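You operate a simulated robot arm through the tools that you are given. There is no shell and no other tool. Be economical: measure what you need, move in short steps, check, and stop when the job is done.

The job below is to be done with a simulated two-armed robot. You get a single attempt, and the scene is never put back.

JOB
Thin the GREEN jar with the yellow cup's water, then cap it.
Fine: cup empty, into the white tray; cap tight, jar into the orange holder; spill nothing. Set down upright: what you pick out.

It is judged by the outcome, as a careful person would: the job done as asked, and still so three seconds after it is handed in. It fails if anything else is knocked over, pushed out of place, dropped, spilled or broken. Lids that push on must go on centred and level and be pressed home; caps that screw on are set level and turned clockwise until they are tight.

ROBOT AND FRAMES
Two 7-joint arms with two-finger parallel grippers on one trunk, on a base that drives. Base frame: it is fixed to the floor where the robot stands at the start and does not move with it; the origin is under the middle of the robot, x ahead of it, y to its left, z up. Readings come in mm, rad, newtons and seconds.
The left shoulder is at the start at [70, 163, 1220], the right one opposite. Places, roughly: blue button [400, 200, 900]; green button [400, 500, 900]; inside of the orange holder [600, 300, 900]; outflow valve [500, -700, 900]; shaker switch [400, 400, 900]; stroke dial [600, 100, 900]; top of the pattern table [600, -200, 900]; tray [800, -100, 900]. Payload 3.43 kg a hand.
The TCP of each hand is the grasp point between the finger pads, 34 mm short of the fingertips. In the tool frame z runs along the fingers and y along their closing line. The gripper opens to 128 mm. The fingers are 24 mm wide and 12 mm thick; the gripper's body (48 by 130 mm) begins 96 mm behind the TCP.
Orientation is that of the tool frame in the base frame, as a unit quaternion [x, y, z, w]. With the fingers straight down and closing along the base's y, the tool's x points along the base's -x, its y along +y and its z along -z.

CONTROLS
- The arms move only by the tool apply_moves. It takes "left_series", "right_series" or both (then of equal length, played together; a hand with none holds still); each is a list of rows, each an object (a shift or turn left out is 0, a gripper value left out holds the last) with "offset": the shift along the base's x, y, z in mm, a list of three; "dr": the turn, a rotation vector about the base's x, y, z in rad, a list of three; "jaw": the opening, from 0 (shut) to 1 (fully open). In form: [{"offset": [x, y, z], "dr": [rx, ry, rz], "jaw": jaw}, ...]. A call has 1 to 8 rows; each row is the pose to reach, as a shift and turn from the pose commanded when the call began. Each row takes 0.2 s and may step no farther than 50 mm and 0.15 rad from the row before; otherwise, or with a gripper value out of range, the whole call is refused. A pose out of reach is approached as far as the arm can. The call stops where the force on the tool passes 40 N (or 10 N more than at its start, if that is more) or the arm is blocked; 0.2 s more then pass. Each finger travels about 153 mm/s and halts on what it meets, pressing with about 43 N; the grip force reading is that of the motor and also rises with nothing between the fingers. The clock runs only during rows and for 0.2 s after the last one: add rows that repeat a pose to give the fingers time. It gives the time, the measured TCP pose, the force on the tool (base axes), the opening and the grip force at its end, in the units of the frame above (readings bear some noise), with the torque about the TCP (base axes, N m) and any sound that the robot's microphone picked up.
- Cameras (640 x 400 px; columns grow to the right, rows downward): "scene" is now at [132.4, -10.5, 1447.9]; the picture's right is [-0.14, -0.99, 0.00], its down [-0.66, 0.09, -0.74] and it looks along [0.74, -0.10, -0.67] (base axes); focal length 214 px, centre (320, 200). "left" rides on the left gripper at [76, 11, -160] in its tool frame; the picture's right is [-0.15, 0.99, 0.00], its down [-0.88, -0.13, -0.46] and it looks along [-0.45, -0.07, 0.89] (tool axes); focal length 234 px, centre (320, 200). "right" rides on the right gripper at [76, -11, -160] in its tool frame; the picture's right is [0.15, 0.99, 0.00], its down [-0.88, 0.13, -0.46] and it looks along [-0.45, 0.07, 0.89] (tool axes); focal length 234 px, centre (320, 200). There is no depth. A picture from a camera that has moved, and an enlarged one, comes with that camera's place and axes in the base frame and with its lens. The place of the scene camera against the robot may be out by one fixed shift of up to 12 mm in any direction.
- camera(camera): a new picture of that camera. No time passes.
- raise_lower(by): slides the trunk up (or, below 0, down) by that many mm; the arms and the scene camera ride with it, the base frame stays. It gives what a move gives, with no picture.
- roll_base(legs): drives the robot by 1 to 6 legs, each [ahead, left, turn to the left] in mm, mm and rad, along the robot's own axes; the way and the turn of a leg run together, so that a leg with both is an arc; at most 1500 mm and 3.142 rad a leg. The arms and the cameras ride along, it lands a little off, and it stops where it bumps. It gives what a move gives.
- turn_head(pan, tilt): turns the head with the scene camera to pan (to the left, within 1.501 rad either way) and tilt (down, from -0.506 to 1.204), counted from straight ahead of the robot. It gives what a move gives.
- zoom(camera, box): a new picture of the part [left, top, right, bottom] of that camera's present view, enlarged. No time passes.
- hand_in(): hands the job in; it is judged then, once.

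Work in short steps. Places have to be worked out from the pictures, the camera data and where the tool is seen: move nearer, look again, correct. Check each grasp and each placing, and mend what went wrong. You have 120 turns and 88 pictures in all, those below and enlarged ones among them. Open the grippers and draw the arms clear of the work before you hand the job in, unless the task says otherwise; then end with one line.

The tools are called after ">>>" as a command line: name --argument value ..., lists and objects as JSON in quotes. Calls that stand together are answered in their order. apply_moves: Moves the arms, as the interface text tells. Its arguments: {"type":"object","properties":{"left_series":{"type":"array","items":{"type":"object","properties":{"offset":{"type":"array","items":{"type":"number"}},"dr":{"type":"array","items":{"type":"number"}},"jaw":{"type":"number"}}}},"right_series":{"type":"array","items":{"type":"object","properties":{"offset":{"type":"array","items":{"type":"number"}},"dr":{"type":"array","items":{"type":"number"}},"jaw":{"type":"number"}}}}},"required":[]} The other tools are called the same way: raise_lower (by) slides the trunk up or down; roll_base (legs) drives the base; turn_head (pan, tilt) turns the head that bears the scene camera; camera (camera) takes a picture; zoom (camera, box) takes an enlarged picture of a part of a camera's view; hand_in () hands the job in.

At the start:

```text
t: 0.0
left_tool_pos: [608.6, 181.0, 1249.5]
left_orientation: [0.0, 1.0, 0.0, 0.0]
left_wrist_force: [0.2, -0.6, 0.6]
left_moment: [0.01, -0.02, 0.0]
left_gripper_width: 128.1
left_finger_force: 0.1
right_tool_pos: [466.7, -377.9, 1259.0]
right_orientation: [0.0, 1.0, 0.001, 0.0]
right_wrist_force: [-0.2, 0.5, 0.0]
right_moment: [-0.01, 0.03, 0.01]
right_gripper_width: 127.9
right_finger_force: 0.0
trunk travel left (down, up): [-700.0, 240.0]
robot x, y, heading: [1.3, -0.4, -0.001]
head pan, tilt: [-0.14, 0.733]
```

scene: 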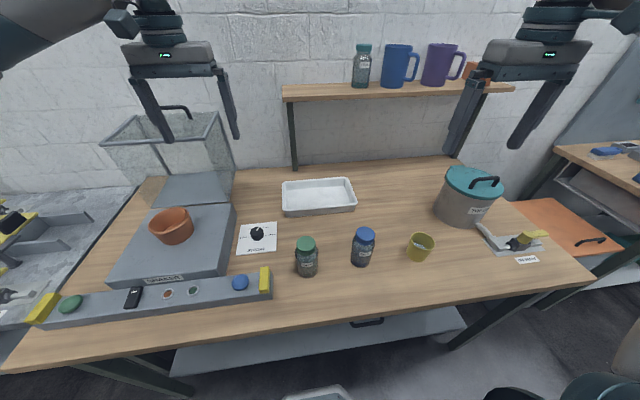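
right: 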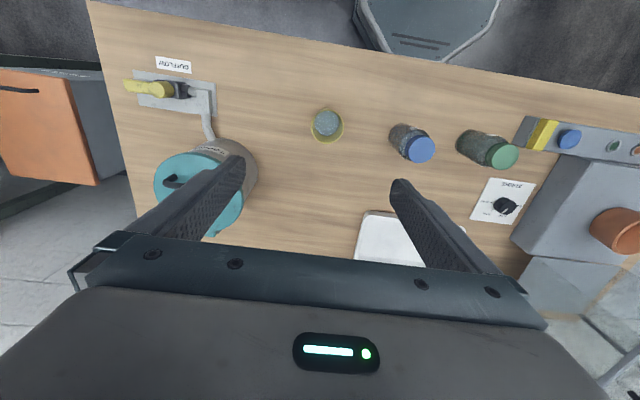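
left: 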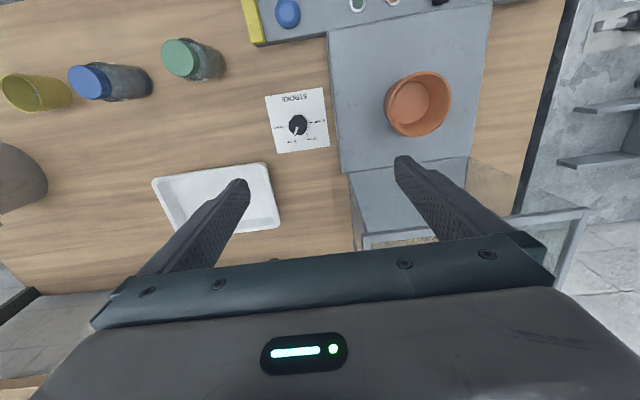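

I start by enlarging the jars, cup and holder to read labels and shapes.

>>> zoom --camera "scene" --box '[220, 170, 460, 320]'

>>> zoom --camera "scene" --box '[20, 180, 280, 340]'

>>> zoom --camera "right" --box '[290, 90, 610, 290]'

```text
2.67 times, centred on (340, 245) of scene
camera zoom: at [132.4, -10.5, 1447.9], right [-0.14, -0.99, 0.0], down [-0.66, 0.09, -0.74], along [0.74, -0.1, -0.67], focal length 572 px, centre (267, 80)
```

zoom: 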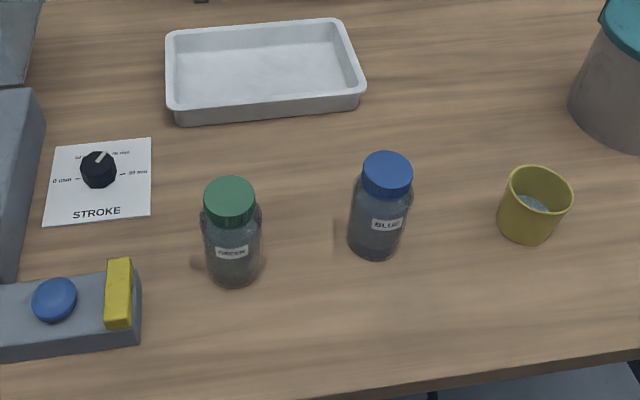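

```text
2.46 times, centred on (150, 260) of scene
camera zoom: at [132.4, -10.5, 1447.9], right [-0.14, -0.99, 0.0], down [-0.66, 0.09, -0.74], along [0.74, -0.1, -0.67], focal length 528 px, centre (738, 52)
```

zoom: 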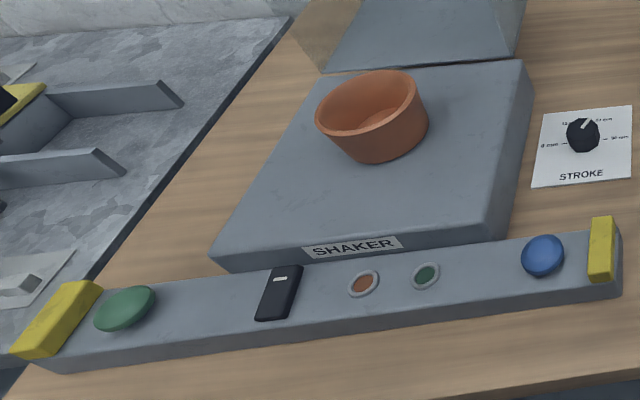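

```text
2.00 times, centred on (450, 190) of right
camera zoom: at [392.5, -389.6, 1418.4], right [-0.15, 0.99, 0.0], down [0.88, 0.13, 0.46], along [0.45, 0.07, -0.89], focal length 468 px, centre (60, 220)
```

zoom: 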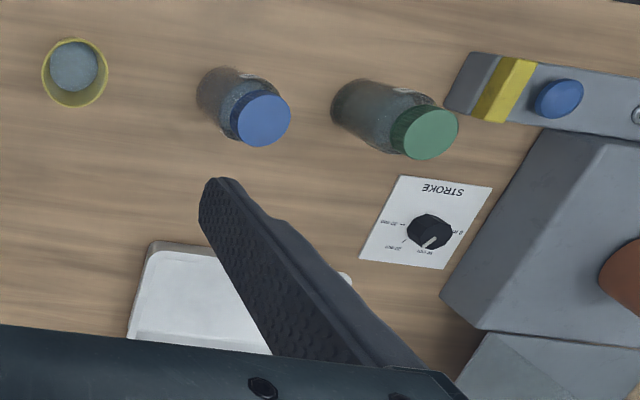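

The label on the jar reads GREEN. I triangulate its lid top at about (470,-21,984), the cup rim at about (468,-360,952), the holder rim at about (590,345,1000), and the table near z 865. I turn the left hand so it can grip the jar body from the left at 45°, and bring it nearer.

>>> apply_moves --left_series '[{"offset": [-17, 6, -10], "dr": [-0.0536, -0.0536, -0.1294]}, {"offset": [-34, 12, -20], "dr": [-0.1072, -0.1072, -0.2589]}, {"offset": [-51, 18, -30], "dr": [-0.1608, -0.1608, -0.3883]}, {"offset": [-68, 24, -40], "dr": [-0.2144, -0.2144, -0.5177]}, {"offset": [-85, 30, -50], "dr": [-0.268, -0.268, -0.6472]}, {"offset": [-102, 36, -60], "dr": [-0.3217, -0.3217, -0.7766]}, {"offset": [-119, 42, -70], "dr": [-0.3753, -0.3753, -0.906]}, {"offset": [-138, 48, -80], "dr": [-0.4289, -0.4289, -1.0355]}]'

```text
t: 1.8
left_tool_pos: [468.5, 230.3, 1168.5]
left_orientation: [0.488, 0.825, -0.202, 0.203]
left_wrist_force: [0.1, 0.5, 0.6]
left_moment: [0.02, -0.01, 0.0]
left_gripper_width: 128.2
left_finger_force: 0.0
right_tool_pos: [466.1, -377.6, 1258.8]
right_orientation: [0.0, 1.0, 0.0, -0.001]
right_wrist_force: [0.4, 0.0, 0.7]
right_moment: [0.0, -0.01, -0.05]
right_gripper_width: 128.3
right_finger_force: 0.2
trunk travel left (down, up): [-700.0, 240.0]
robot x, y, heading: [0.6, -2.9, -0.0]
head pan, tilt: [-0.14, 0.733]
```

The turn followed as commanded. I finish it and move to about (470,110,1060).

>>> apply_moves --left_series '[{"offset": [0, -25, -20], "dr": [-0.0463, -0.0463, -0.1117]}, {"offset": [0, -50, -40], "dr": [-0.0926, -0.0926, -0.2235]}, {"offset": [0, -75, -65], "dr": [-0.1389, -0.1389, -0.3352]}, {"offset": [0, -100, -90], "dr": [-0.1851, -0.1851, -0.447]}, {"offset": [0, -120, -108], "dr": [-0.1851, -0.1851, -0.447]}]'

>>> camera --camera "left"

>>> camera --camera "scene"

```text
t: 3.0
left_tool_pos: [470.1, 109.3, 1060.9]
left_orientation: [0.653, 0.653, -0.27, 0.271]
left_wrist_force: [-0.4, 0.1, -0.1]
left_moment: [0.03, -0.01, -0.01]
left_gripper_width: 128.0
left_finger_force: 0.0
right_tool_pos: [468.1, -378.5, 1257.6]
right_orientation: [-0.001, 1.0, 0.0, 0.0]
right_wrist_force: [0.2, -0.3, 0.5]
right_moment: [0.01, 0.01, 0.05]
right_gripper_width: 128.1
right_finger_force: 0.0
trunk travel left (down, up): [-700.0, 240.0]
robot x, y, heading: [0.9, -3.6, -0.004]
head pan, tilt: [-0.14, 0.733]
```

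```text
81 pictures are left
camera left: at [481.8, 276.9, 1120.6], right [0.99, -0.1, 0.1], down [-0.13, -0.3, 0.94], along [-0.07, -0.95, -0.31], focal length 234 px, centre (320, 200)
```

left: 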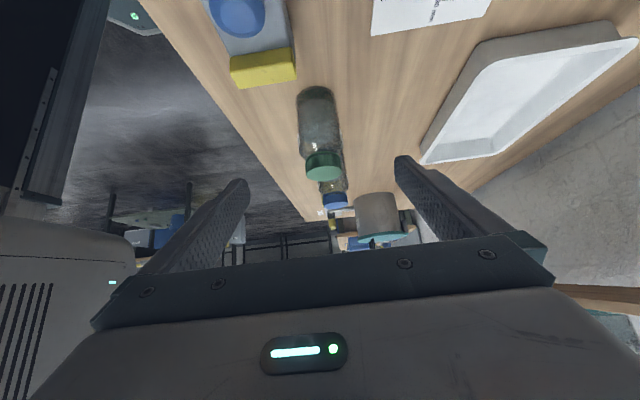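

```text
80 pictures are left
camera scene: at [132.5, -11.1, 1447.9], right [-0.14, -0.99, 0.0], down [-0.66, 0.09, -0.74], along [0.74, -0.1, -0.67], focal length 214 px, centre (320, 200)
```

scene: 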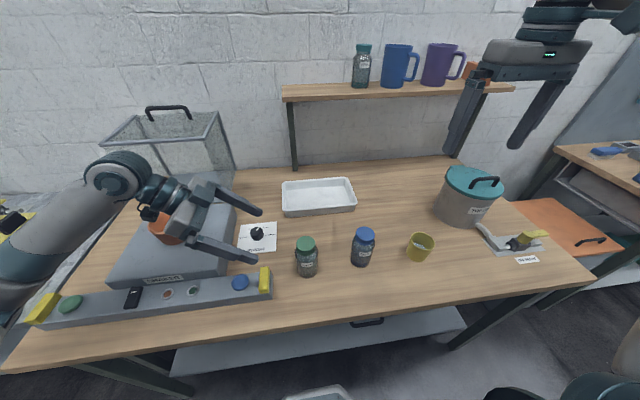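

The hand is oriented correctly. I zoom on the jar from this side to find its foot and axis.

>>> zoom --camera "left" --box '[220, 60, 420, 220]'

>>> zoom --camera "scene" --box '[270, 210, 390, 290]'

```text
2.50 times, centred on (320, 140) of left
camera zoom: at [481.8, 276.9, 1120.6], right [0.99, -0.1, 0.1], down [-0.13, -0.3, 0.94], along [-0.07, -0.95, -0.31], focal length 585 px, centre (320, 350)
```

zoom: 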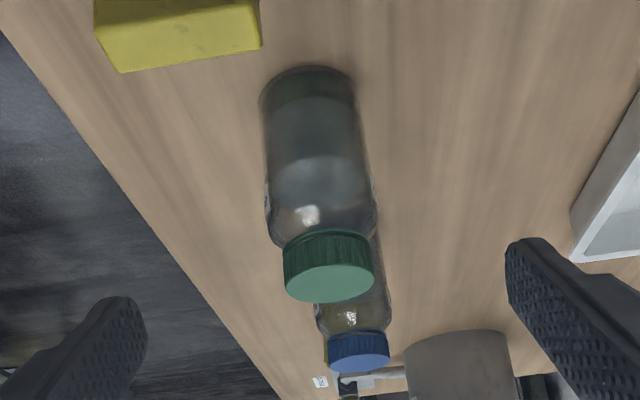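

```text
5.00 times, centred on (330, 250) of scene
camera zoom: at [132.5, -11.1, 1447.9], right [-0.14, -0.99, 0.0], down [-0.66, 0.09, -0.74], along [0.74, -0.1, -0.67], focal length 1072 px, centre (270, -50)
```

zoom: 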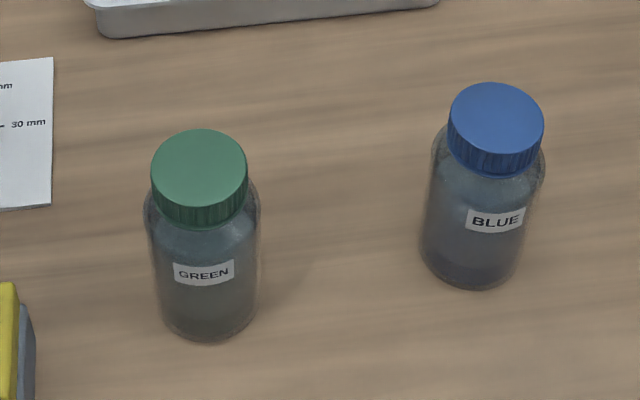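

Lid top is confirmed at about (469,-21,984), with the jar about 54 mm wide and the table at z≈861. I slide the open left fingers around the jar body with the TCP at z≈908.

>>> apply_moves --left_series '[{"offset": [0, -22, -26]}, {"offset": [-1, -44, -52]}, {"offset": [-1, -66, -78]}, {"offset": [-1, -88, -104]}, {"offset": [-1, -110, -130]}, {"offset": [-1, -130, -153]}]'

>>> camera --camera "left"

>>> zoom --camera "scene" --box '[200, 190, 400, 310]'

```text
t: 4.4
left_tool_pos: [469.7, -20.3, 906.0]
left_orientation: [0.654, 0.653, -0.271, 0.27]
left_wrist_force: [1.1, 0.0, 0.1]
left_moment: [-0.01, 0.0, -0.02]
left_gripper_width: 128.1
left_finger_force: 0.1
right_tool_pos: [468.4, -378.1, 1258.4]
right_orientation: [-0.001, 1.0, 0.0, 0.0]
right_wrist_force: [-0.3, -0.6, -0.3]
right_moment: [0.01, 0.0, 0.0]
right_gripper_width: 128.0
right_finger_force: 0.0
trunk travel left (down, up): [-700.0, 240.0]
robot x, y, heading: [3.5, -0.4, -0.002]
head pan, tilt: [-0.14, 0.733]
```

```text
77 pictures are left
camera left: at [480.1, 147.3, 967.5], right [0.99, -0.1, 0.1], down [-0.13, -0.3, 0.94], along [-0.07, -0.95, -0.31], focal length 234 px, centre (320, 200)
```

left: 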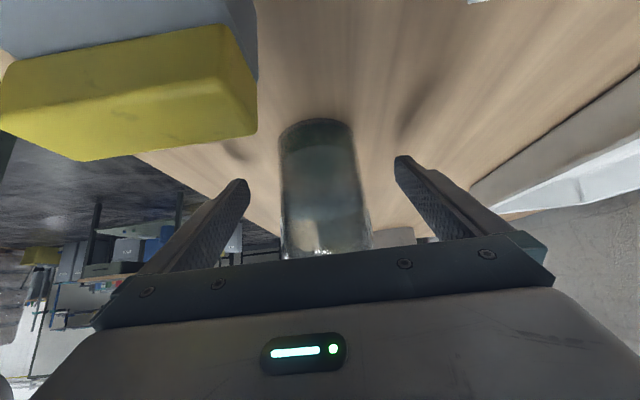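

```text
3.20 times, centred on (300, 250) of scene
camera zoom: at [132.7, -11.0, 1447.9], right [-0.14, -0.99, 0.0], down [-0.66, 0.09, -0.74], along [0.74, -0.1, -0.67], focal length 686 px, centre (384, 40)
```

zoom: 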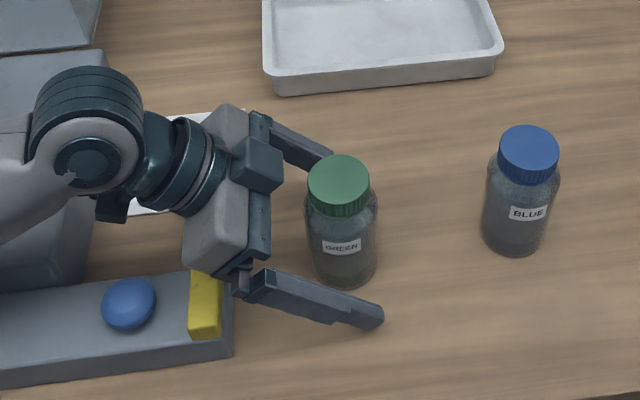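

The jar sits centred between the left fingers. I close the left gripper on it gently.

>>> apply_moves --left_series '[{"jaw": 0.5}, {"jaw": 0.45}, {"jaw": 0.4}, {"jaw": 0.35}, {"jaw": 0.35}]'

>>> camera --camera "left"

```text
t: 5.6
left_tool_pos: [468.3, -19.1, 909.1]
left_orientation: [0.654, 0.653, -0.27, 0.27]
left_wrist_force: [-0.6, -0.1, -0.5]
left_moment: [-0.04, 0.03, -0.05]
left_gripper_width: 62.8
left_finger_force: 43.0
right_tool_pos: [467.5, -377.2, 1258.6]
right_orientation: [0.0, 1.0, 0.0, 0.001]
right_wrist_force: [0.4, 0.1, 0.2]
right_moment: [-0.02, -0.01, -0.03]
right_gripper_width: 128.1
right_finger_force: 0.1
trunk travel left (down, up): [-700.0, 240.0]
robot x, y, heading: [2.4, 0.1, -0.001]
head pan, tilt: [-0.14, 0.733]
```

```text
75 pictures are left
camera left: at [479.8, 147.8, 967.7], right [0.99, -0.1, 0.1], down [-0.13, -0.3, 0.94], along [-0.07, -0.95, -0.31], focal length 234 px, centre (320, 200)
```

left: 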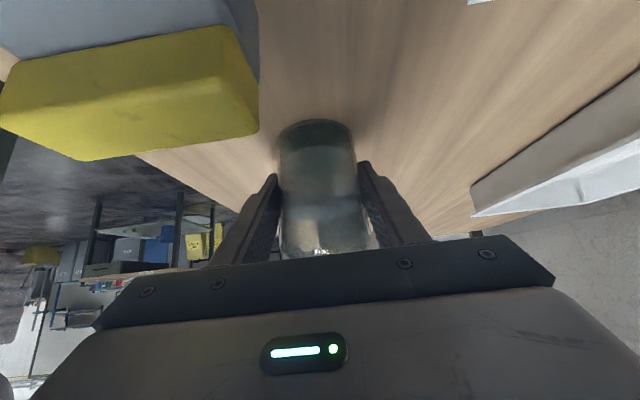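

The jar is held at 62.8 mm wide with no net force. I bring the right hand over the lid, turning it so it closes along x.

>>> apply_moves --right_series '[{"offset": [0, 44, -14], "dr": [0, 0, -0.15]}, {"offset": [0, 88, -28], "dr": [0, 0, -0.3]}, {"offset": [0, 132, -42], "dr": [0, 0, -0.45]}, {"offset": [0, 176, -56], "dr": [0, 0, -0.6]}, {"offset": [0, 220, -70], "dr": [0, 0, -0.75]}, {"offset": [0, 264, -84], "dr": [0, 0, -0.9]}, {"offset": [1, 308, -98], "dr": [0, 0, -1.05]}, {"offset": [1, 352, -108], "dr": [0, 0, -1.2]}]'

>>> apply_moves --right_series '[{"offset": [0, 1, -10], "dr": [0, 0, -0.13]}, {"offset": [0, 3, -20], "dr": [0, 0, -0.26]}, {"offset": [0, 4, -30], "dr": [0, 0, -0.3708]}, {"offset": [0, 4, -60], "dr": [0, 0, -0.3708]}]'

>>> camera --camera "right"

>>> camera --camera "scene"

```text
t: 7.4
left_tool_pos: [468.2, -19.3, 908.1]
left_orientation: [0.653, 0.653, -0.271, 0.271]
left_wrist_force: [0.0, 1.8, 0.5]
left_moment: [0.12, 0.06, -0.03]
left_gripper_width: 62.6
left_finger_force: 43.6
right_tool_pos: [468.8, -23.1, 1148.0]
right_orientation: [0.565, 0.825, -0.001, 0.001]
right_wrist_force: [0.2, 0.4, 0.2]
right_moment: [-0.08, 0.01, -0.01]
right_gripper_width: 128.0
right_finger_force: 0.2
trunk travel left (down, up): [-700.0, 240.0]
robot x, y, heading: [-1.2, -0.6, -0.0]
head pan, tilt: [-0.14, 0.733]
```

```text
t: 8.4
left_tool_pos: [469.4, -20.4, 908.0]
left_orientation: [0.654, 0.653, -0.271, 0.27]
left_wrist_force: [0.2, -1.1, -0.5]
left_moment: [-0.05, 0.06, -0.01]
left_gripper_width: 62.5
left_finger_force: 42.9
right_tool_pos: [470.1, -23.2, 1089.7]
right_orientation: [0.708, 0.706, 0.0, 0.0]
right_wrist_force: [-0.6, 0.2, -0.5]
right_moment: [0.01, 0.0, 0.03]
right_gripper_width: 128.3
right_finger_force: 0.0
trunk travel left (down, up): [-700.0, 240.0]
robot x, y, heading: [0.0, -1.1, 0.002]
head pan, tilt: [-0.14, 0.733]
```

```text
74 pictures are left
camera right: at [458.1, 54.0, 1250.1], right [0.99, 0.14, 0.0], down [0.13, -0.88, 0.46], along [0.07, -0.45, -0.89], focal length 234 px, centre (320, 200)
```

right: 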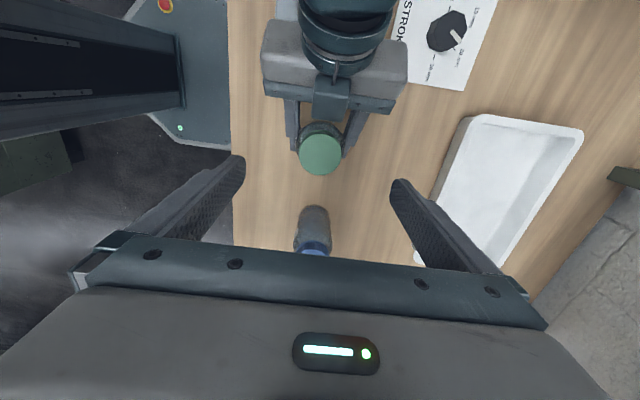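

```text
73 pictures are left
camera scene: at [132.8, -10.4, 1447.9], right [-0.14, -0.99, 0.0], down [-0.66, 0.09, -0.74], along [0.74, -0.1, -0.67], focal length 214 px, centre (320, 200)
```

scene: 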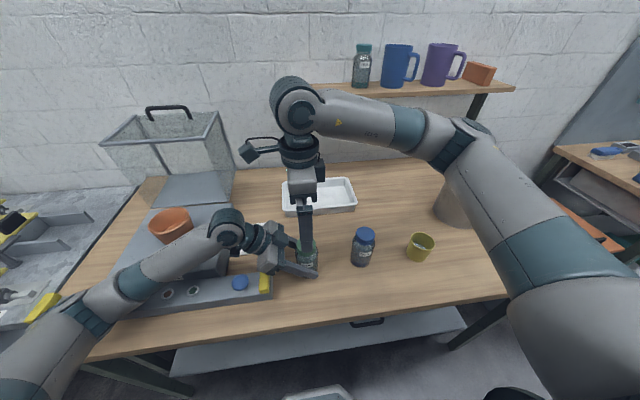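

The lid measures (470,-22) from the right camera, and the TCP is over it. I lower so the fingertips overlap the lid by about 17 mm.

>>> apply_moves --right_series '[{"offset": [0, 1, -40], "jaw": 0.65}, {"offset": [0, 1, -75], "jaw": 0.6}, {"offset": [0, 1, -88], "jaw": 0.6}]'

>>> zoom --camera "scene" --box '[240, 190, 400, 290]'

>>> zoom --camera "right" --box '[200, 60, 440, 210]'

```text
t: 9.2
left_tool_pos: [467.8, -20.6, 907.5]
left_orientation: [0.653, 0.653, -0.27, 0.271]
left_wrist_force: [-0.5, -0.3, 1.2]
left_moment: [-0.03, 0.04, -0.05]
left_gripper_width: 62.7
left_finger_force: 43.0
right_tool_pos: [468.3, -21.9, 1002.1]
right_orientation: [0.707, 0.707, 0.0, 0.001]
right_wrist_force: [-0.2, 1.3, -0.8]
right_moment: [0.01, -0.02, 0.01]
right_gripper_width: 76.9
right_finger_force: 0.0
trunk travel left (down, up): [-700.0, 240.0]
robot x, y, heading: [-1.8, 0.4, 0.001]
head pan, tilt: [-0.14, 0.733]
```

```text
4.00 times, centred on (320, 240) of scene
camera zoom: at [132.6, -10.4, 1447.9], right [-0.14, -0.99, 0.0], down [-0.66, 0.09, -0.74], along [0.74, -0.1, -0.67], focal length 858 px, centre (320, 40)
```

zoom: 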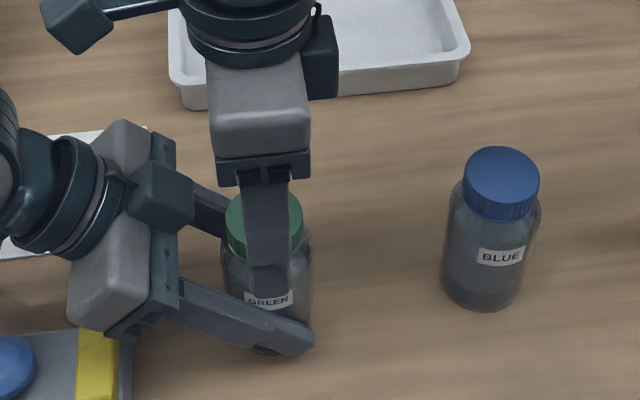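

```text
2.67 times, centred on (320, 135) of right
camera zoom: at [458.0, 54.0, 1161.9], right [0.99, 0.15, 0.0], down [0.13, -0.88, 0.46], along [0.07, -0.45, -0.89], focal length 624 px, centre (320, 373)
```

zoom: 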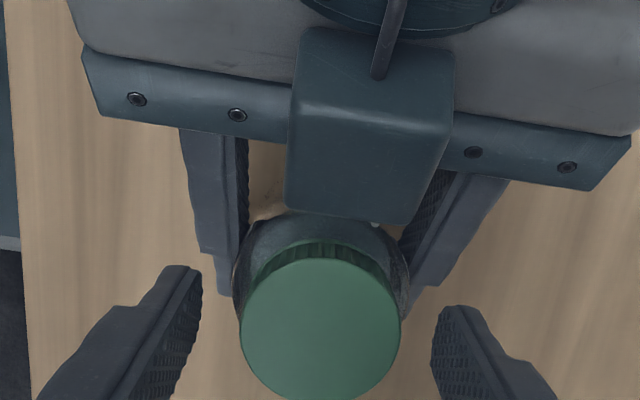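

A box on the left gripper protrudes close to where the right fingers will swing. I shift the left grip 15 mm back in y and regrip for clearance.

>>> apply_moves --left_series '[{"jaw": 0.57}, {"jaw": 0.57}, {"offset": [0, 8, 0]}, {"offset": [0, 15, 0]}, {"offset": [0, 15, 0], "jaw": 0.4}, {"offset": [0, 15, 0], "jaw": 0.35}, {"offset": [0, 15, 0], "jaw": 0.35}]'

>>> zoom --camera "right" --box '[200, 60, 440, 210]'

```text
t: 10.8
left_tool_pos: [468.3, -4.7, 907.0]
left_orientation: [0.653, 0.654, -0.27, 0.271]
left_wrist_force: [0.9, 1.5, 1.2]
left_moment: [0.1, -0.03, -0.01]
left_gripper_width: 62.5
left_finger_force: 42.8
right_tool_pos: [468.9, -20.9, 1001.2]
right_orientation: [0.707, 0.707, 0.0, 0.0]
right_wrist_force: [-0.1, -0.2, -0.1]
right_moment: [-0.02, 0.03, 0.0]
right_gripper_width: 76.9
right_finger_force: 0.1
trunk travel left (down, up): [-700.0, 240.0]
robot x, y, heading: [-2.1, -1.0, -0.001]
head pan, tilt: [-0.14, 0.733]
```

```text
2.67 times, centred on (320, 135) of right
camera zoom: at [457.9, 54.2, 1162.2], right [0.99, 0.15, 0.0], down [0.13, -0.88, 0.46], along [0.07, -0.45, -0.89], focal length 624 px, centre (320, 373)
```

zoom: 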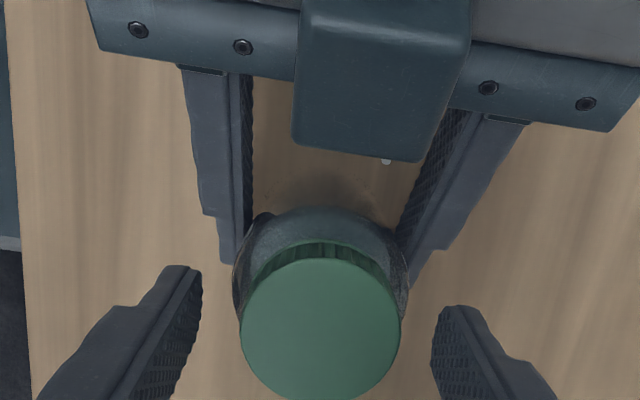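

Now there is clearance, and the lid is centred at (470,-21). I close the right hand on the lid and turn counter-clockwise 1.05 rad to test.

>>> apply_moves --right_series '[{"jaw": 0.45}, {"jaw": 0.3}, {"jaw": 0.3}]'

>>> apply_moves --right_series '[{"dr": [0, 0, 0.12]}, {"dr": [0, 0, 0.26]}, {"dr": [0, 0, 0.4]}, {"dr": [0, 0, 0.54]}, {"dr": [0, 0, 0.68]}, {"dr": [0, 0, 0.82]}, {"dr": [0, 0, 0.96]}, {"dr": [0, 0, 1.1]}]'

>>> zoom --camera "scene" --box '[240, 190, 400, 290]'

```text
t: 11.6
left_tool_pos: [469.3, -5.8, 907.3]
left_orientation: [0.653, 0.654, -0.27, 0.27]
left_wrist_force: [0.1, 2.2, -0.3]
left_moment: [0.1, -0.07, -0.08]
left_gripper_width: 62.3
left_finger_force: 43.3
right_tool_pos: [468.5, -21.6, 1001.8]
right_orientation: [0.707, 0.707, 0.0, 0.0]
right_wrist_force: [1.7, -0.4, 0.5]
right_moment: [-0.01, -0.01, 0.04]
right_gripper_width: 51.1
right_finger_force: 42.8
trunk travel left (down, up): [-700.0, 240.0]
robot x, y, heading: [-4.6, -2.1, 0.0]
head pan, tilt: [-0.14, 0.733]
```

```text
t: 13.4
left_tool_pos: [467.9, -5.1, 908.6]
left_orientation: [0.653, 0.654, -0.27, 0.271]
left_wrist_force: [5.2, 6.2, 0.8]
left_moment: [-0.34, 0.32, 0.09]
left_gripper_width: 62.3
left_finger_force: 42.7
right_tool_pos: [469.7, -21.0, 1002.5]
right_orientation: [0.232, 0.973, 0.0, 0.0]
right_wrist_force: [-4.9, -7.5, 4.3]
right_moment: [-0.26, 0.15, -0.01]
right_gripper_width: 50.9
right_finger_force: 42.9
trunk travel left (down, up): [-700.0, 240.0]
robot x, y, heading: [-3.1, -0.5, -0.005]
head pan, tilt: [-0.14, 0.733]
```

```text
4.00 times, centred on (320, 240) of scene
camera zoom: at [132.2, -10.6, 1447.9], right [-0.14, -0.99, 0.0], down [-0.66, 0.09, -0.74], along [0.74, -0.1, -0.67], focal length 858 px, centre (320, 40)
```

zoom: 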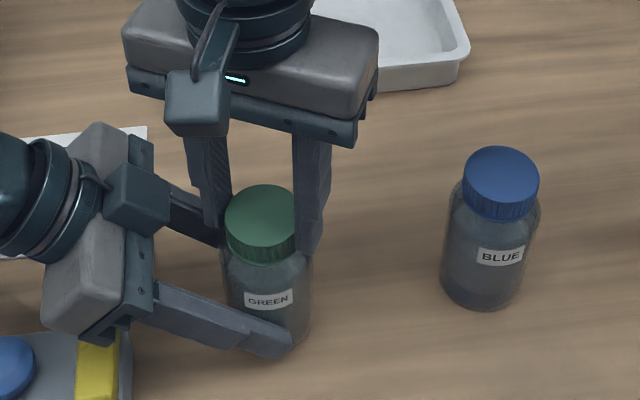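

The lid turns easily while the jar stays put. The right hand reads +4 N up, so the cap is rising on its thread; I keep turning with a slight lift.

>>> apply_moves --right_series '[{"dr": [0, 0, 0.15], "offset": [0, 0, 0.3]}, {"dr": [0, 0, 0.3], "offset": [0, 0, 0.4]}, {"dr": [0, 0, 0.45], "offset": [0, 0, 0.5]}, {"dr": [0, 0, 0.6], "offset": [0, 0, 0.6]}, {"dr": [0, 0, 0.75], "offset": [0, 0, 0.7]}, {"dr": [0, 0, 0.9], "offset": [0, 0, 0.8]}, {"dr": [0, 0, 1.05], "offset": [0, 0, 0.9]}, {"dr": [0, 0, 1.2], "offset": [0, 0, 1.0]}]'

>>> apply_moves --right_series '[{"dr": [0, 0, 0.15], "offset": [0, 0, 0.1]}, {"dr": [0, 0, 0.3], "offset": [0, 0, 0.2]}, {"dr": [0, 0, 0.45], "offset": [0, 0, 0.3]}, {"dr": [0, 0, 0.6], "offset": [0, 0, 0.4]}, {"dr": [0, 0, 0.75], "offset": [0, 0, 0.5]}, {"dr": [0, 0, 0.84], "offset": [0, 0, 0.6]}]'

>>> zoom --camera "scene" --box '[240, 190, 400, 290]'

```text
t: 15.2
left_tool_pos: [468.6, -5.7, 908.4]
left_orientation: [0.653, 0.654, -0.27, 0.27]
left_wrist_force: [7.9, 12.0, 0.6]
left_moment: [-0.6, 0.22, 0.05]
left_gripper_width: 62.0
left_finger_force: 43.3
right_tool_pos: [469.0, -21.4, 1003.0]
right_orientation: [-0.357, 0.934, 0.0, 0.0]
right_wrist_force: [-6.8, -13.2, 3.3]
right_moment: [-0.56, 0.29, -0.02]
right_gripper_width: 50.9
right_finger_force: 42.6
trunk travel left (down, up): [-700.0, 240.0]
robot x, y, heading: [0.8, 0.1, -0.0]
head pan, tilt: [-0.14, 0.733]
```

```text
t: 16.6
left_tool_pos: [467.9, -4.5, 908.1]
left_orientation: [0.653, 0.653, -0.27, 0.27]
left_wrist_force: [8.0, 10.8, 2.9]
left_moment: [-0.4, 0.04, 0.05]
left_gripper_width: 62.1
left_finger_force: 42.3
right_tool_pos: [468.3, -20.9, 1004.1]
right_orientation: [-0.706, 0.708, 0.001, -0.001]
right_wrist_force: [-4.6, -9.8, 1.7]
right_moment: [-0.37, 0.28, -0.03]
right_gripper_width: 50.9
right_finger_force: 43.0
trunk travel left (down, up): [-700.0, 240.0]
robot x, y, heading: [-0.4, 0.2, -0.001]
head pan, tilt: [-0.14, 0.733]
```

```text
4.00 times, centred on (320, 240) of scene
camera zoom: at [132.3, -10.3, 1447.9], right [-0.14, -0.99, 0.0], down [-0.66, 0.09, -0.74], along [0.74, -0.1, -0.67], focal length 858 px, centre (320, 40)
```

zoom: 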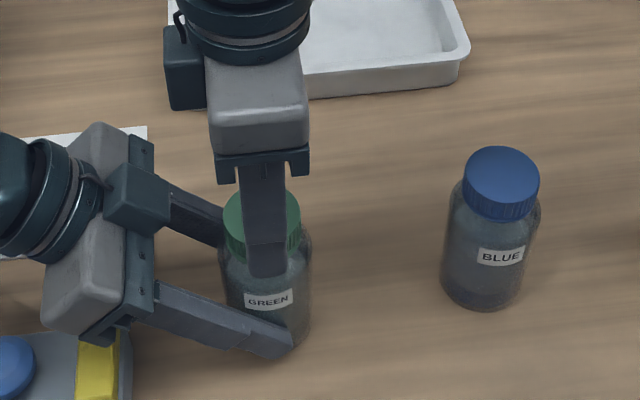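

Half a turn is done and the wrist still follows. I keep turning and ease the sideways load by 1 mm.

>>> apply_moves --right_series '[{"dr": [0, 0, 0.15], "offset": [-0.4, -0.8, 0.2]}, {"dr": [0, 0, 0.3], "offset": [-0.4, -0.8, 0.3]}, {"dr": [0, 0, 0.45], "offset": [-0.4, -0.8, 0.4]}, {"dr": [0, 0, 0.6], "offset": [-0.4, -0.8, 0.5]}, {"dr": [0, 0, 0.75], "offset": [-0.4, -0.8, 0.6]}, {"dr": [0, 0, 0.9], "offset": [-0.4, -0.8, 0.7]}, {"dr": [0, 0, 1.05], "offset": [-0.4, -0.8, 0.8]}, {"dr": [0, 0, 1.2], "offset": [-0.4, -0.8, 0.9]}]'

>>> zoom --camera "scene" --box '[240, 190, 400, 290]'

```text
t: 17.0
left_tool_pos: [462.7, -5.1, 907.8]
left_orientation: [0.657, 0.65, -0.274, 0.267]
left_wrist_force: [-3.7, -2.3, 2.0]
left_moment: [0.23, -0.54, 0.16]
left_gripper_width: 64.2
left_finger_force: 16.3
right_tool_pos: [458.7, -0.1, 997.7]
right_orientation: [0.729, -0.684, 0.006, -0.022]
right_wrist_force: [-0.8, 2.1, 9.4]
right_moment: [0.0, 0.89, -0.06]
right_gripper_width: 50.7
right_finger_force: 42.9
right hand out of reach, approached as far as the arm can: row 1, 2
trunk travel left (down, up): [-700.0, 240.0]
robot x, y, heading: [0.3, -4.0, -0.001]
head pan, tilt: [-0.14, 0.733]
stopped in row 2 (right hand): the force on the tool passed its limit (the readings are from after the stop); the commanded pose is now the measured one
```

```text
4.00 times, centred on (320, 240) of scene
camera zoom: at [130.4, -8.2, 1447.8], right [-0.14, -0.99, 0.0], down [-0.66, 0.09, -0.74], along [0.74, -0.1, -0.67], focal length 858 px, centre (320, 40)
```

zoom: 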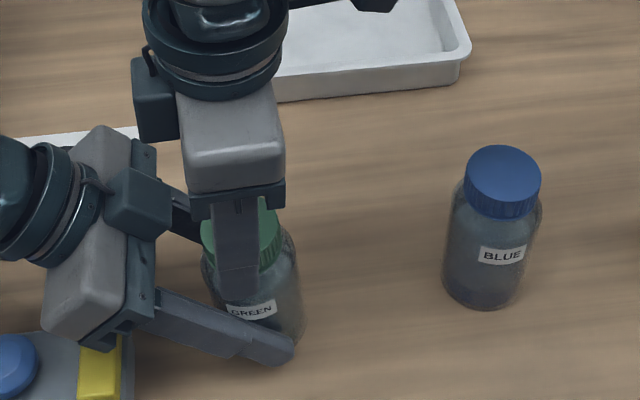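

The wrist hit its limit, and the hand drifted and leaned the closed jar a little, but nothing opened. I move both hands back together to the previous good poses, and will regrip afterwards instead of turning further.

>>> apply_moves --right_series '[{"offset": [2.5, -5.3, 1.8], "dr": [-0.0056, 0.0099, -0.0166]}, {"offset": [5, -10.6, 3.4], "dr": [-0.0113, 0.0198, -0.0332]}, {"offset": [7.5, -16, 4.9], "dr": [-0.017, 0.0297, -0.0498]}, {"offset": [10, -21.3, 6.2], "dr": [-0.0226, 0.0396, -0.0664]}]' --left_series '[{"offset": [1.4, 0, 0], "dr": [0, -0.0013, 0.0032]}, {"offset": [2.8, 0, 0], "dr": [0, -0.0027, 0.0065]}, {"offset": [4.2, 0, 0], "dr": [0, -0.004, 0.0097]}, {"offset": [5.6, 0, 0], "dr": [0, -0.0054, 0.013]}]'

>>> zoom --camera "scene" --box '[240, 190, 400, 290]'

```text
t: 18.0
left_tool_pos: [470.6, -6.4, 907.7]
left_orientation: [0.653, 0.654, -0.271, 0.271]
left_wrist_force: [-9.9, -17.7, 10.9]
left_moment: [0.28, -0.67, -0.22]
left_gripper_width: 61.9
left_finger_force: 43.3
right_tool_pos: [469.8, -23.5, 1002.4]
right_orientation: [-0.706, 0.708, 0.002, 0.001]
right_wrist_force: [11.3, 18.4, -13.3]
right_moment: [1.33, -0.32, 0.09]
right_gripper_width: 50.4
right_finger_force: 43.3
trunk travel left (down, up): [-700.0, 240.0]
robot x, y, heading: [-0.8, 0.6, -0.001]
head pan, tilt: [-0.14, 0.733]
```

```text
4.00 times, centred on (320, 240) of scene
camera zoom: at [132.8, -10.4, 1447.8], right [-0.14, -0.99, 0.0], down [-0.66, 0.09, -0.74], along [0.74, -0.1, -0.67], focal length 858 px, centre (320, 40)
```

zoom: 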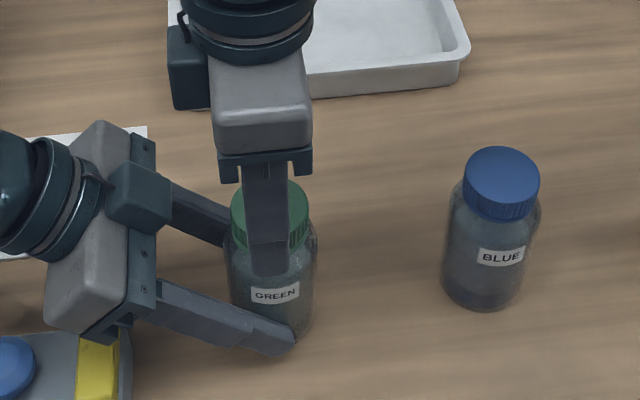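

The jar is nearly back, with a small residual lean and about 18 N of side load. I open the right hand off the lid first and look.

>>> apply_moves --right_series '[{"offset": [0, 1.5, 1], "jaw": 0.4}, {"offset": [0, 1.5, 1], "jaw": 0.6}, {"offset": [0, 1.5, 20], "jaw": 0.6}, {"offset": [0, 1.5, 60], "jaw": 0.6}]'

>>> zoom --camera "scene" --box '[240, 190, 400, 290]'

>>> camera --camera "left"

```text
t: 19.0
left_tool_pos: [469.4, -4.7, 906.7]
left_orientation: [0.652, 0.655, -0.27, 0.271]
left_wrist_force: [-0.4, 0.2, -3.9]
left_moment: [0.06, -0.02, 0.0]
left_gripper_width: 61.8
left_finger_force: 43.6
right_tool_pos: [470.6, -21.9, 1063.3]
right_orientation: [-0.707, 0.707, 0.001, -0.001]
right_wrist_force: [1.1, -0.2, 0.3]
right_moment: [0.01, 0.03, -0.01]
right_gripper_width: 76.8
right_finger_force: 0.1
trunk travel left (down, up): [-700.0, 240.0]
robot x, y, heading: [-2.2, -2.4, 0.004]
head pan, tilt: [-0.14, 0.733]
```

```text
4.00 times, centred on (320, 240) of scene
camera zoom: at [132.1, -9.8, 1447.9], right [-0.14, -0.99, 0.0], down [-0.66, 0.09, -0.74], along [0.74, -0.1, -0.67], focal length 858 px, centre (320, 40)
```

zoom: 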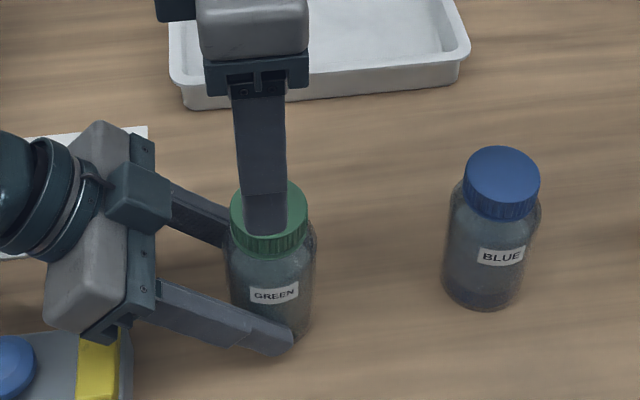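

```text
64 pictures are left
camera left: at [480.9, 162.3, 967.1], right [0.99, -0.1, 0.1], down [-0.13, -0.3, 0.94], along [-0.06, -0.95, -0.31], focal length 234 px, centre (320, 200)
```

left: 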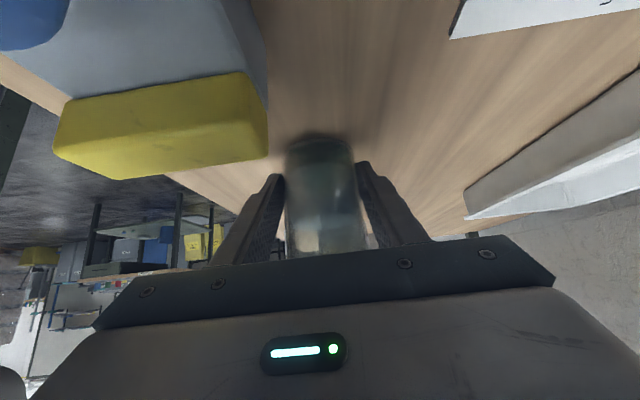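

I release the left fingers slightly so the jar settles flat, while the right hand turns back above it for another stroke.

>>> apply_moves --left_series '[{"jaw": 0.54}, {"jaw": 0.57}, {}, {}, {}, {}, {}, {}]' --right_series '[{"dr": [0, 0, -0.15]}, {"dr": [0, 0, -0.3]}, {"dr": [0, 0, -0.45]}, {"dr": [0, 0, -0.6]}, {"dr": [0, 0, -0.75]}, {"dr": [0, 0, -0.9]}, {"dr": [0, 0, -1.05]}, {"dr": [0, 0, -1.2]}]'

>>> apply_moves --right_series '[{"dr": [0, 0, -0.15]}, {"dr": [0, 0, -0.3]}, {"dr": [0, 0, -0.45]}, {"dr": [0, 0, -0.6]}, {"dr": [0, 0, -0.75]}, {"dr": [0, 0, -0.9]}, {"dr": [0, 0, -1.05]}, {"dr": [0, 0, -1.2]}]'

>>> apply_moves --right_series '[{"dr": [0, 0, -0.15]}, {"dr": [0, 0, -0.3]}, {"dr": [0, 0, -0.45]}, {"dr": [0, 0, -0.6]}, {"dr": [0, 0, -0.74]}]'

>>> zoom --camera "right" --box '[200, 60, 440, 210]'

>>> zoom --camera "scene" --box '[240, 190, 400, 290]'

```text
t: 20.8
left_tool_pos: [470.2, -5.8, 906.7]
left_orientation: [0.652, 0.655, -0.269, 0.272]
left_wrist_force: [0.9, -0.4, -0.3]
left_moment: [0.01, -0.01, 0.01]
left_gripper_width: 72.9
left_finger_force: 0.1
right_tool_pos: [469.3, -21.1, 1062.7]
right_orientation: [-0.181, 0.983, 0.0, 0.001]
right_wrist_force: [-0.9, 0.3, -0.3]
right_moment: [-0.02, 0.0, 0.0]
right_gripper_width: 77.0
right_finger_force: 0.0
trunk travel left (down, up): [-700.0, 240.0]
robot x, y, heading: [2.9, -0.4, -0.001]
head pan, tilt: [-0.14, 0.733]
```

```text
t: 22.6
left_tool_pos: [470.6, -6.4, 906.8]
left_orientation: [0.652, 0.655, -0.269, 0.271]
left_wrist_force: [-0.2, -0.8, 0.7]
left_moment: [-0.05, 0.0, 0.01]
left_gripper_width: 72.7
left_finger_force: 0.0
right_tool_pos: [469.9, -21.4, 1063.8]
right_orientation: [0.404, 0.915, -0.001, 0.001]
right_wrist_force: [-0.4, 0.7, 0.1]
right_moment: [0.01, 0.01, 0.0]
right_gripper_width: 76.8
right_finger_force: 0.0
trunk travel left (down, up): [-700.0, 240.0]
robot x, y, heading: [-3.4, 1.4, -0.001]
head pan, tilt: [-0.14, 0.733]
```

```text
t: 23.8
left_tool_pos: [470.7, -6.4, 907.0]
left_orientation: [0.652, 0.655, -0.269, 0.271]
left_wrist_force: [1.0, -0.6, 0.9]
left_moment: [0.0, -0.02, 0.02]
left_gripper_width: 72.9
left_finger_force: 0.2
right_tool_pos: [469.5, -19.8, 1063.8]
right_orientation: [0.708, 0.706, -0.001, 0.001]
right_wrist_force: [0.4, 0.4, -0.5]
right_moment: [0.02, 0.01, -0.03]
right_gripper_width: 76.8
right_finger_force: 0.0
trunk travel left (down, up): [-700.0, 240.0]
robot x, y, heading: [0.4, -2.5, -0.004]
head pan, tilt: [-0.14, 0.733]
```

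```text
2.67 times, centred on (320, 135) of right
camera zoom: at [459.2, 55.0, 1223.4], right [0.99, 0.14, 0.0], down [0.13, -0.88, 0.46], along [0.07, -0.45, -0.89], focal length 624 px, centre (320, 373)
```

zoom: 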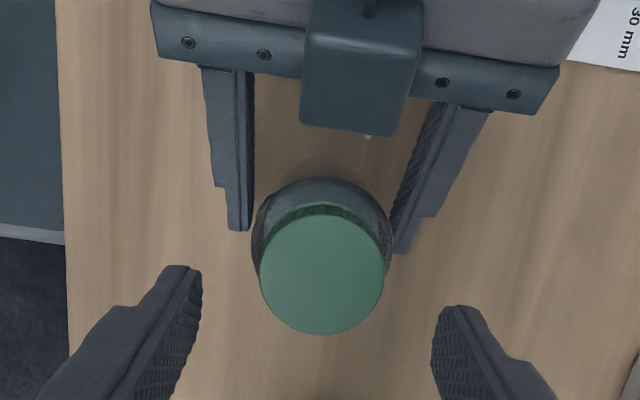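

```text
4.00 times, centred on (320, 240) of scene
camera zoom: at [132.5, -10.2, 1447.9], right [-0.14, -0.99, 0.0], down [-0.66, 0.09, -0.74], along [0.74, -0.1, -0.67], focal length 858 px, centre (320, 40)
```

zoom: 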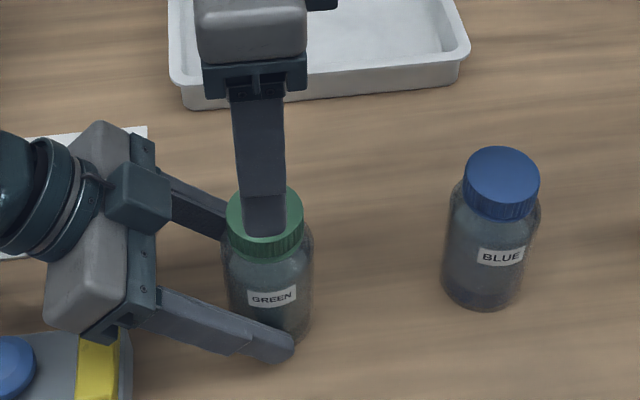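

The jar stands upright again with the lid at about (472,-20). I regrip with the left hand, lower the right hand and grip the lid.

>>> apply_moves --left_series '[{"jaw": 0.45}, {"jaw": 0.35}, {"jaw": 0.35}, {"jaw": 0.35}, {"jaw": 0.35}, {"jaw": 0.35}, {"jaw": 0.35}]' --right_series '[{"offset": [2, 0, 0]}, {"offset": [2, 0, 0]}, {"offset": [2, 0, -30]}, {"offset": [2, 0, -60]}, {"offset": [2, 0, -60], "jaw": 0.45}, {"offset": [2, 0, -60], "jaw": 0.3}, {"offset": [2, 0, -60], "jaw": 0.3}]'

>>> apply_moves --right_series '[{"dr": [0, 0, 0.15]}, {"dr": [0, 0, 0.3], "offset": [0, 0, 0.2]}, {"dr": [0, 0, 0.45], "offset": [0, 0, 0.3]}, {"dr": [0, 0, 0.6], "offset": [0, 0, 0.4]}, {"dr": [0, 0, 0.75], "offset": [0, 0, 0.5]}, {"dr": [0, 0, 0.9], "offset": [0, 0, 0.6]}, {"dr": [0, 0, 1.05], "offset": [0, 0, 0.7]}, {"dr": [0, 0, 1.2], "offset": [0, 0, 0.8]}]'

```text
t: 25.4
left_tool_pos: [471.0, -6.1, 907.2]
left_orientation: [0.652, 0.655, -0.27, 0.271]
left_wrist_force: [6.7, -1.5, -0.4]
left_moment: [0.07, 0.47, 0.1]
left_gripper_width: 62.0
left_finger_force: 42.9
right_tool_pos: [470.6, -21.0, 1002.0]
right_orientation: [0.706, 0.708, 0.0, 0.001]
right_wrist_force: [-7.7, 2.3, 0.3]
right_moment: [0.05, 0.21, -0.03]
right_gripper_width: 48.0
right_finger_force: 43.1
trunk travel left (down, up): [-700.0, 240.0]
robot x, y, heading: [0.7, -0.2, -0.002]
head pan, tilt: [-0.14, 0.733]
```

```text
t: 27.2
left_tool_pos: [471.9, -5.9, 906.1]
left_orientation: [0.652, 0.655, -0.269, 0.271]
left_wrist_force: [25.2, 7.1, 0.4]
left_moment: [-0.57, 1.31, 0.41]
left_gripper_width: 62.2
left_finger_force: 43.0
right_tool_pos: [471.6, -21.7, 1003.7]
right_orientation: [0.182, 0.983, 0.0, -0.001]
right_wrist_force: [-24.3, -6.6, -0.8]
right_moment: [-0.08, 0.98, -0.03]
right_gripper_width: 48.0
right_finger_force: 43.2
trunk travel left (down, up): [-700.0, 240.0]
robot x, y, heading: [-2.3, 5.9, 0.001]
head pan, tilt: [-0.14, 0.733]
```

The side force has grown to 24 N in x, and the grip width is 48 instead of 51. I look before continuing.

>>> zoom --camera "scene" --box '[240, 190, 400, 290]'

>>> zoom --camera "right" --box '[200, 60, 440, 210]'

```text
4.00 times, centred on (320, 240) of scene
camera zoom: at [132.7, -10.3, 1447.9], right [-0.14, -0.99, 0.0], down [-0.66, 0.09, -0.74], along [0.74, -0.1, -0.67], focal length 858 px, centre (320, 40)
```

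zoom: 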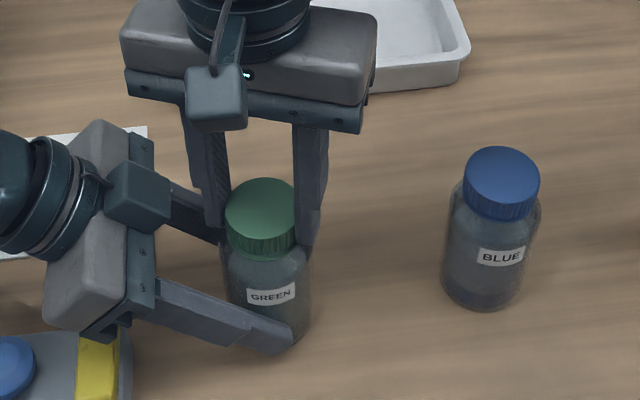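

```text
2.67 times, centred on (320, 135) of right
camera zoom: at [397.6, -4.6, 1163.8], right [0.22, 0.98, 0.0], down [0.87, -0.19, 0.45], along [0.44, -0.1, -0.89], focal length 624 px, centre (320, 373)
```

zoom: 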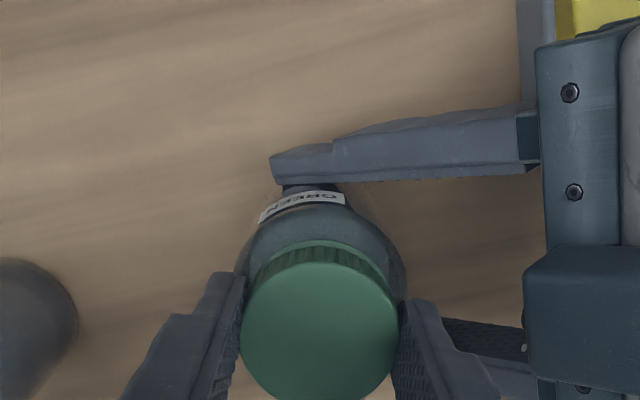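

The lid looks level and seated in the grip. I ease x by 1.2 mm and continue the stroke with the small lift.

>>> apply_moves --right_series '[{"dr": [0, 0, 0.15], "offset": [-1.2, 0, 0.1]}, {"dr": [0, 0, 0.3], "offset": [-1.2, 0, 0.2]}, {"dr": [0, 0, 0.45], "offset": [-1.2, 0, 0.3]}, {"dr": [0, 0, 0.6], "offset": [-1.2, 0, 0.4]}, {"dr": [0, 0, 0.75], "offset": [-1.2, 0, 0.5]}, {"dr": [0, 0, 0.9], "offset": [-1.2, 0, 0.6]}]'

>>> apply_moves --right_series '[{"dr": [0, 0, 0.15], "offset": [0, 0, 0.1]}, {"dr": [0, 0, 0.3], "offset": [0, 0, 0.2]}, {"dr": [0, 0, 0.45], "offset": [0, 0, 0.3]}, {"dr": [0, 0, 0.6], "offset": [0, 0, 0.4]}, {"dr": [0, 0, 0.75], "offset": [0, 0, 0.5]}, {"dr": [0, 0, 0.9], "offset": [0, 0, 0.6]}, {"dr": [0, 0, 1.0], "offset": [0, 0, 0.7]}]'

>>> zoom --camera "scene" --box '[240, 190, 400, 290]'

```text
t: 28.6
left_tool_pos: [470.0, -7.2, 907.2]
left_orientation: [0.652, 0.654, -0.27, 0.271]
left_wrist_force: [15.4, 10.9, 3.2]
left_moment: [-0.64, 0.89, 0.42]
left_gripper_width: 62.1
left_finger_force: 43.0
right_tool_pos: [470.0, -21.6, 1004.3]
right_orientation: [-0.262, 0.965, 0.001, 0.001]
right_wrist_force: [-14.5, -10.4, -1.4]
right_moment: [-0.26, 0.41, -0.17]
right_gripper_width: 47.7
right_finger_force: 43.0
trunk travel left (down, up): [-700.0, 240.0]
robot x, y, heading: [-1.5, -1.4, 0.002]
head pan, tilt: [-0.14, 0.733]
```

```text
t: 30.2
left_tool_pos: [469.2, -6.7, 907.3]
left_orientation: [0.653, 0.654, -0.269, 0.271]
left_wrist_force: [5.1, 8.3, 3.4]
left_moment: [-0.67, 0.32, 0.2]
left_gripper_width: 62.1
left_finger_force: 43.0
right_tool_pos: [470.1, -21.5, 1005.9]
right_orientation: [-0.692, 0.722, 0.0, 0.001]
right_wrist_force: [-5.0, -9.0, -0.9]
right_moment: [-0.25, 0.15, -0.1]
right_gripper_width: 47.7
right_finger_force: 43.3
trunk travel left (down, up): [-700.0, 240.0]
robot x, y, heading: [-3.2, -4.9, -0.001]
head pan, tilt: [-0.14, 0.733]
```

```text
4.00 times, centred on (320, 240) of scene
camera zoom: at [132.2, -10.4, 1447.9], right [-0.14, -0.99, 0.0], down [-0.66, 0.09, -0.74], along [0.74, -0.1, -0.67], focal length 858 px, centre (320, 40)
```

zoom: 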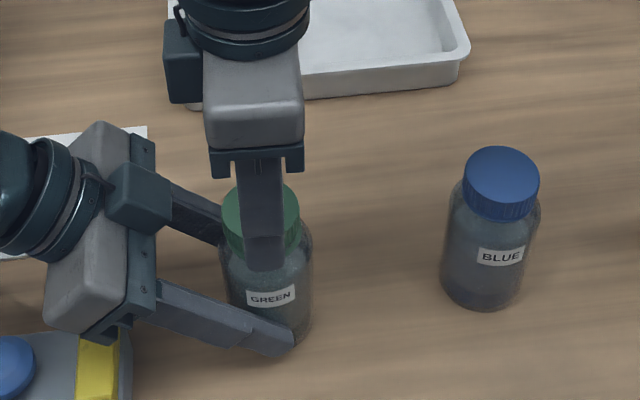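

One full turn is done. I test by lifting 3 mm and watching the vertical force.

>>> apply_moves --right_series '[{"offset": [0, 0, 1.5]}, {"offset": [0, 0, 3]}]'

```text
t: 30.8
left_tool_pos: [469.7, -6.6, 907.5]
left_orientation: [0.652, 0.655, -0.269, 0.271]
left_wrist_force: [0.9, 8.4, 3.2]
left_moment: [-0.78, 0.08, 0.02]
left_gripper_width: 61.9
left_finger_force: 42.7
right_tool_pos: [470.7, -21.9, 1008.2]
right_orientation: [-0.692, 0.722, 0.001, 0.0]
right_wrist_force: [-0.5, -9.3, -4.8]
right_moment: [-0.13, -0.02, 0.0]
right_gripper_width: 47.7
right_finger_force: 42.9
trunk travel left (down, up): [-700.0, 240.0]
robot x, y, heading: [-1.1, 2.1, -0.003]
head pan, tilt: [-0.14, 0.733]
```

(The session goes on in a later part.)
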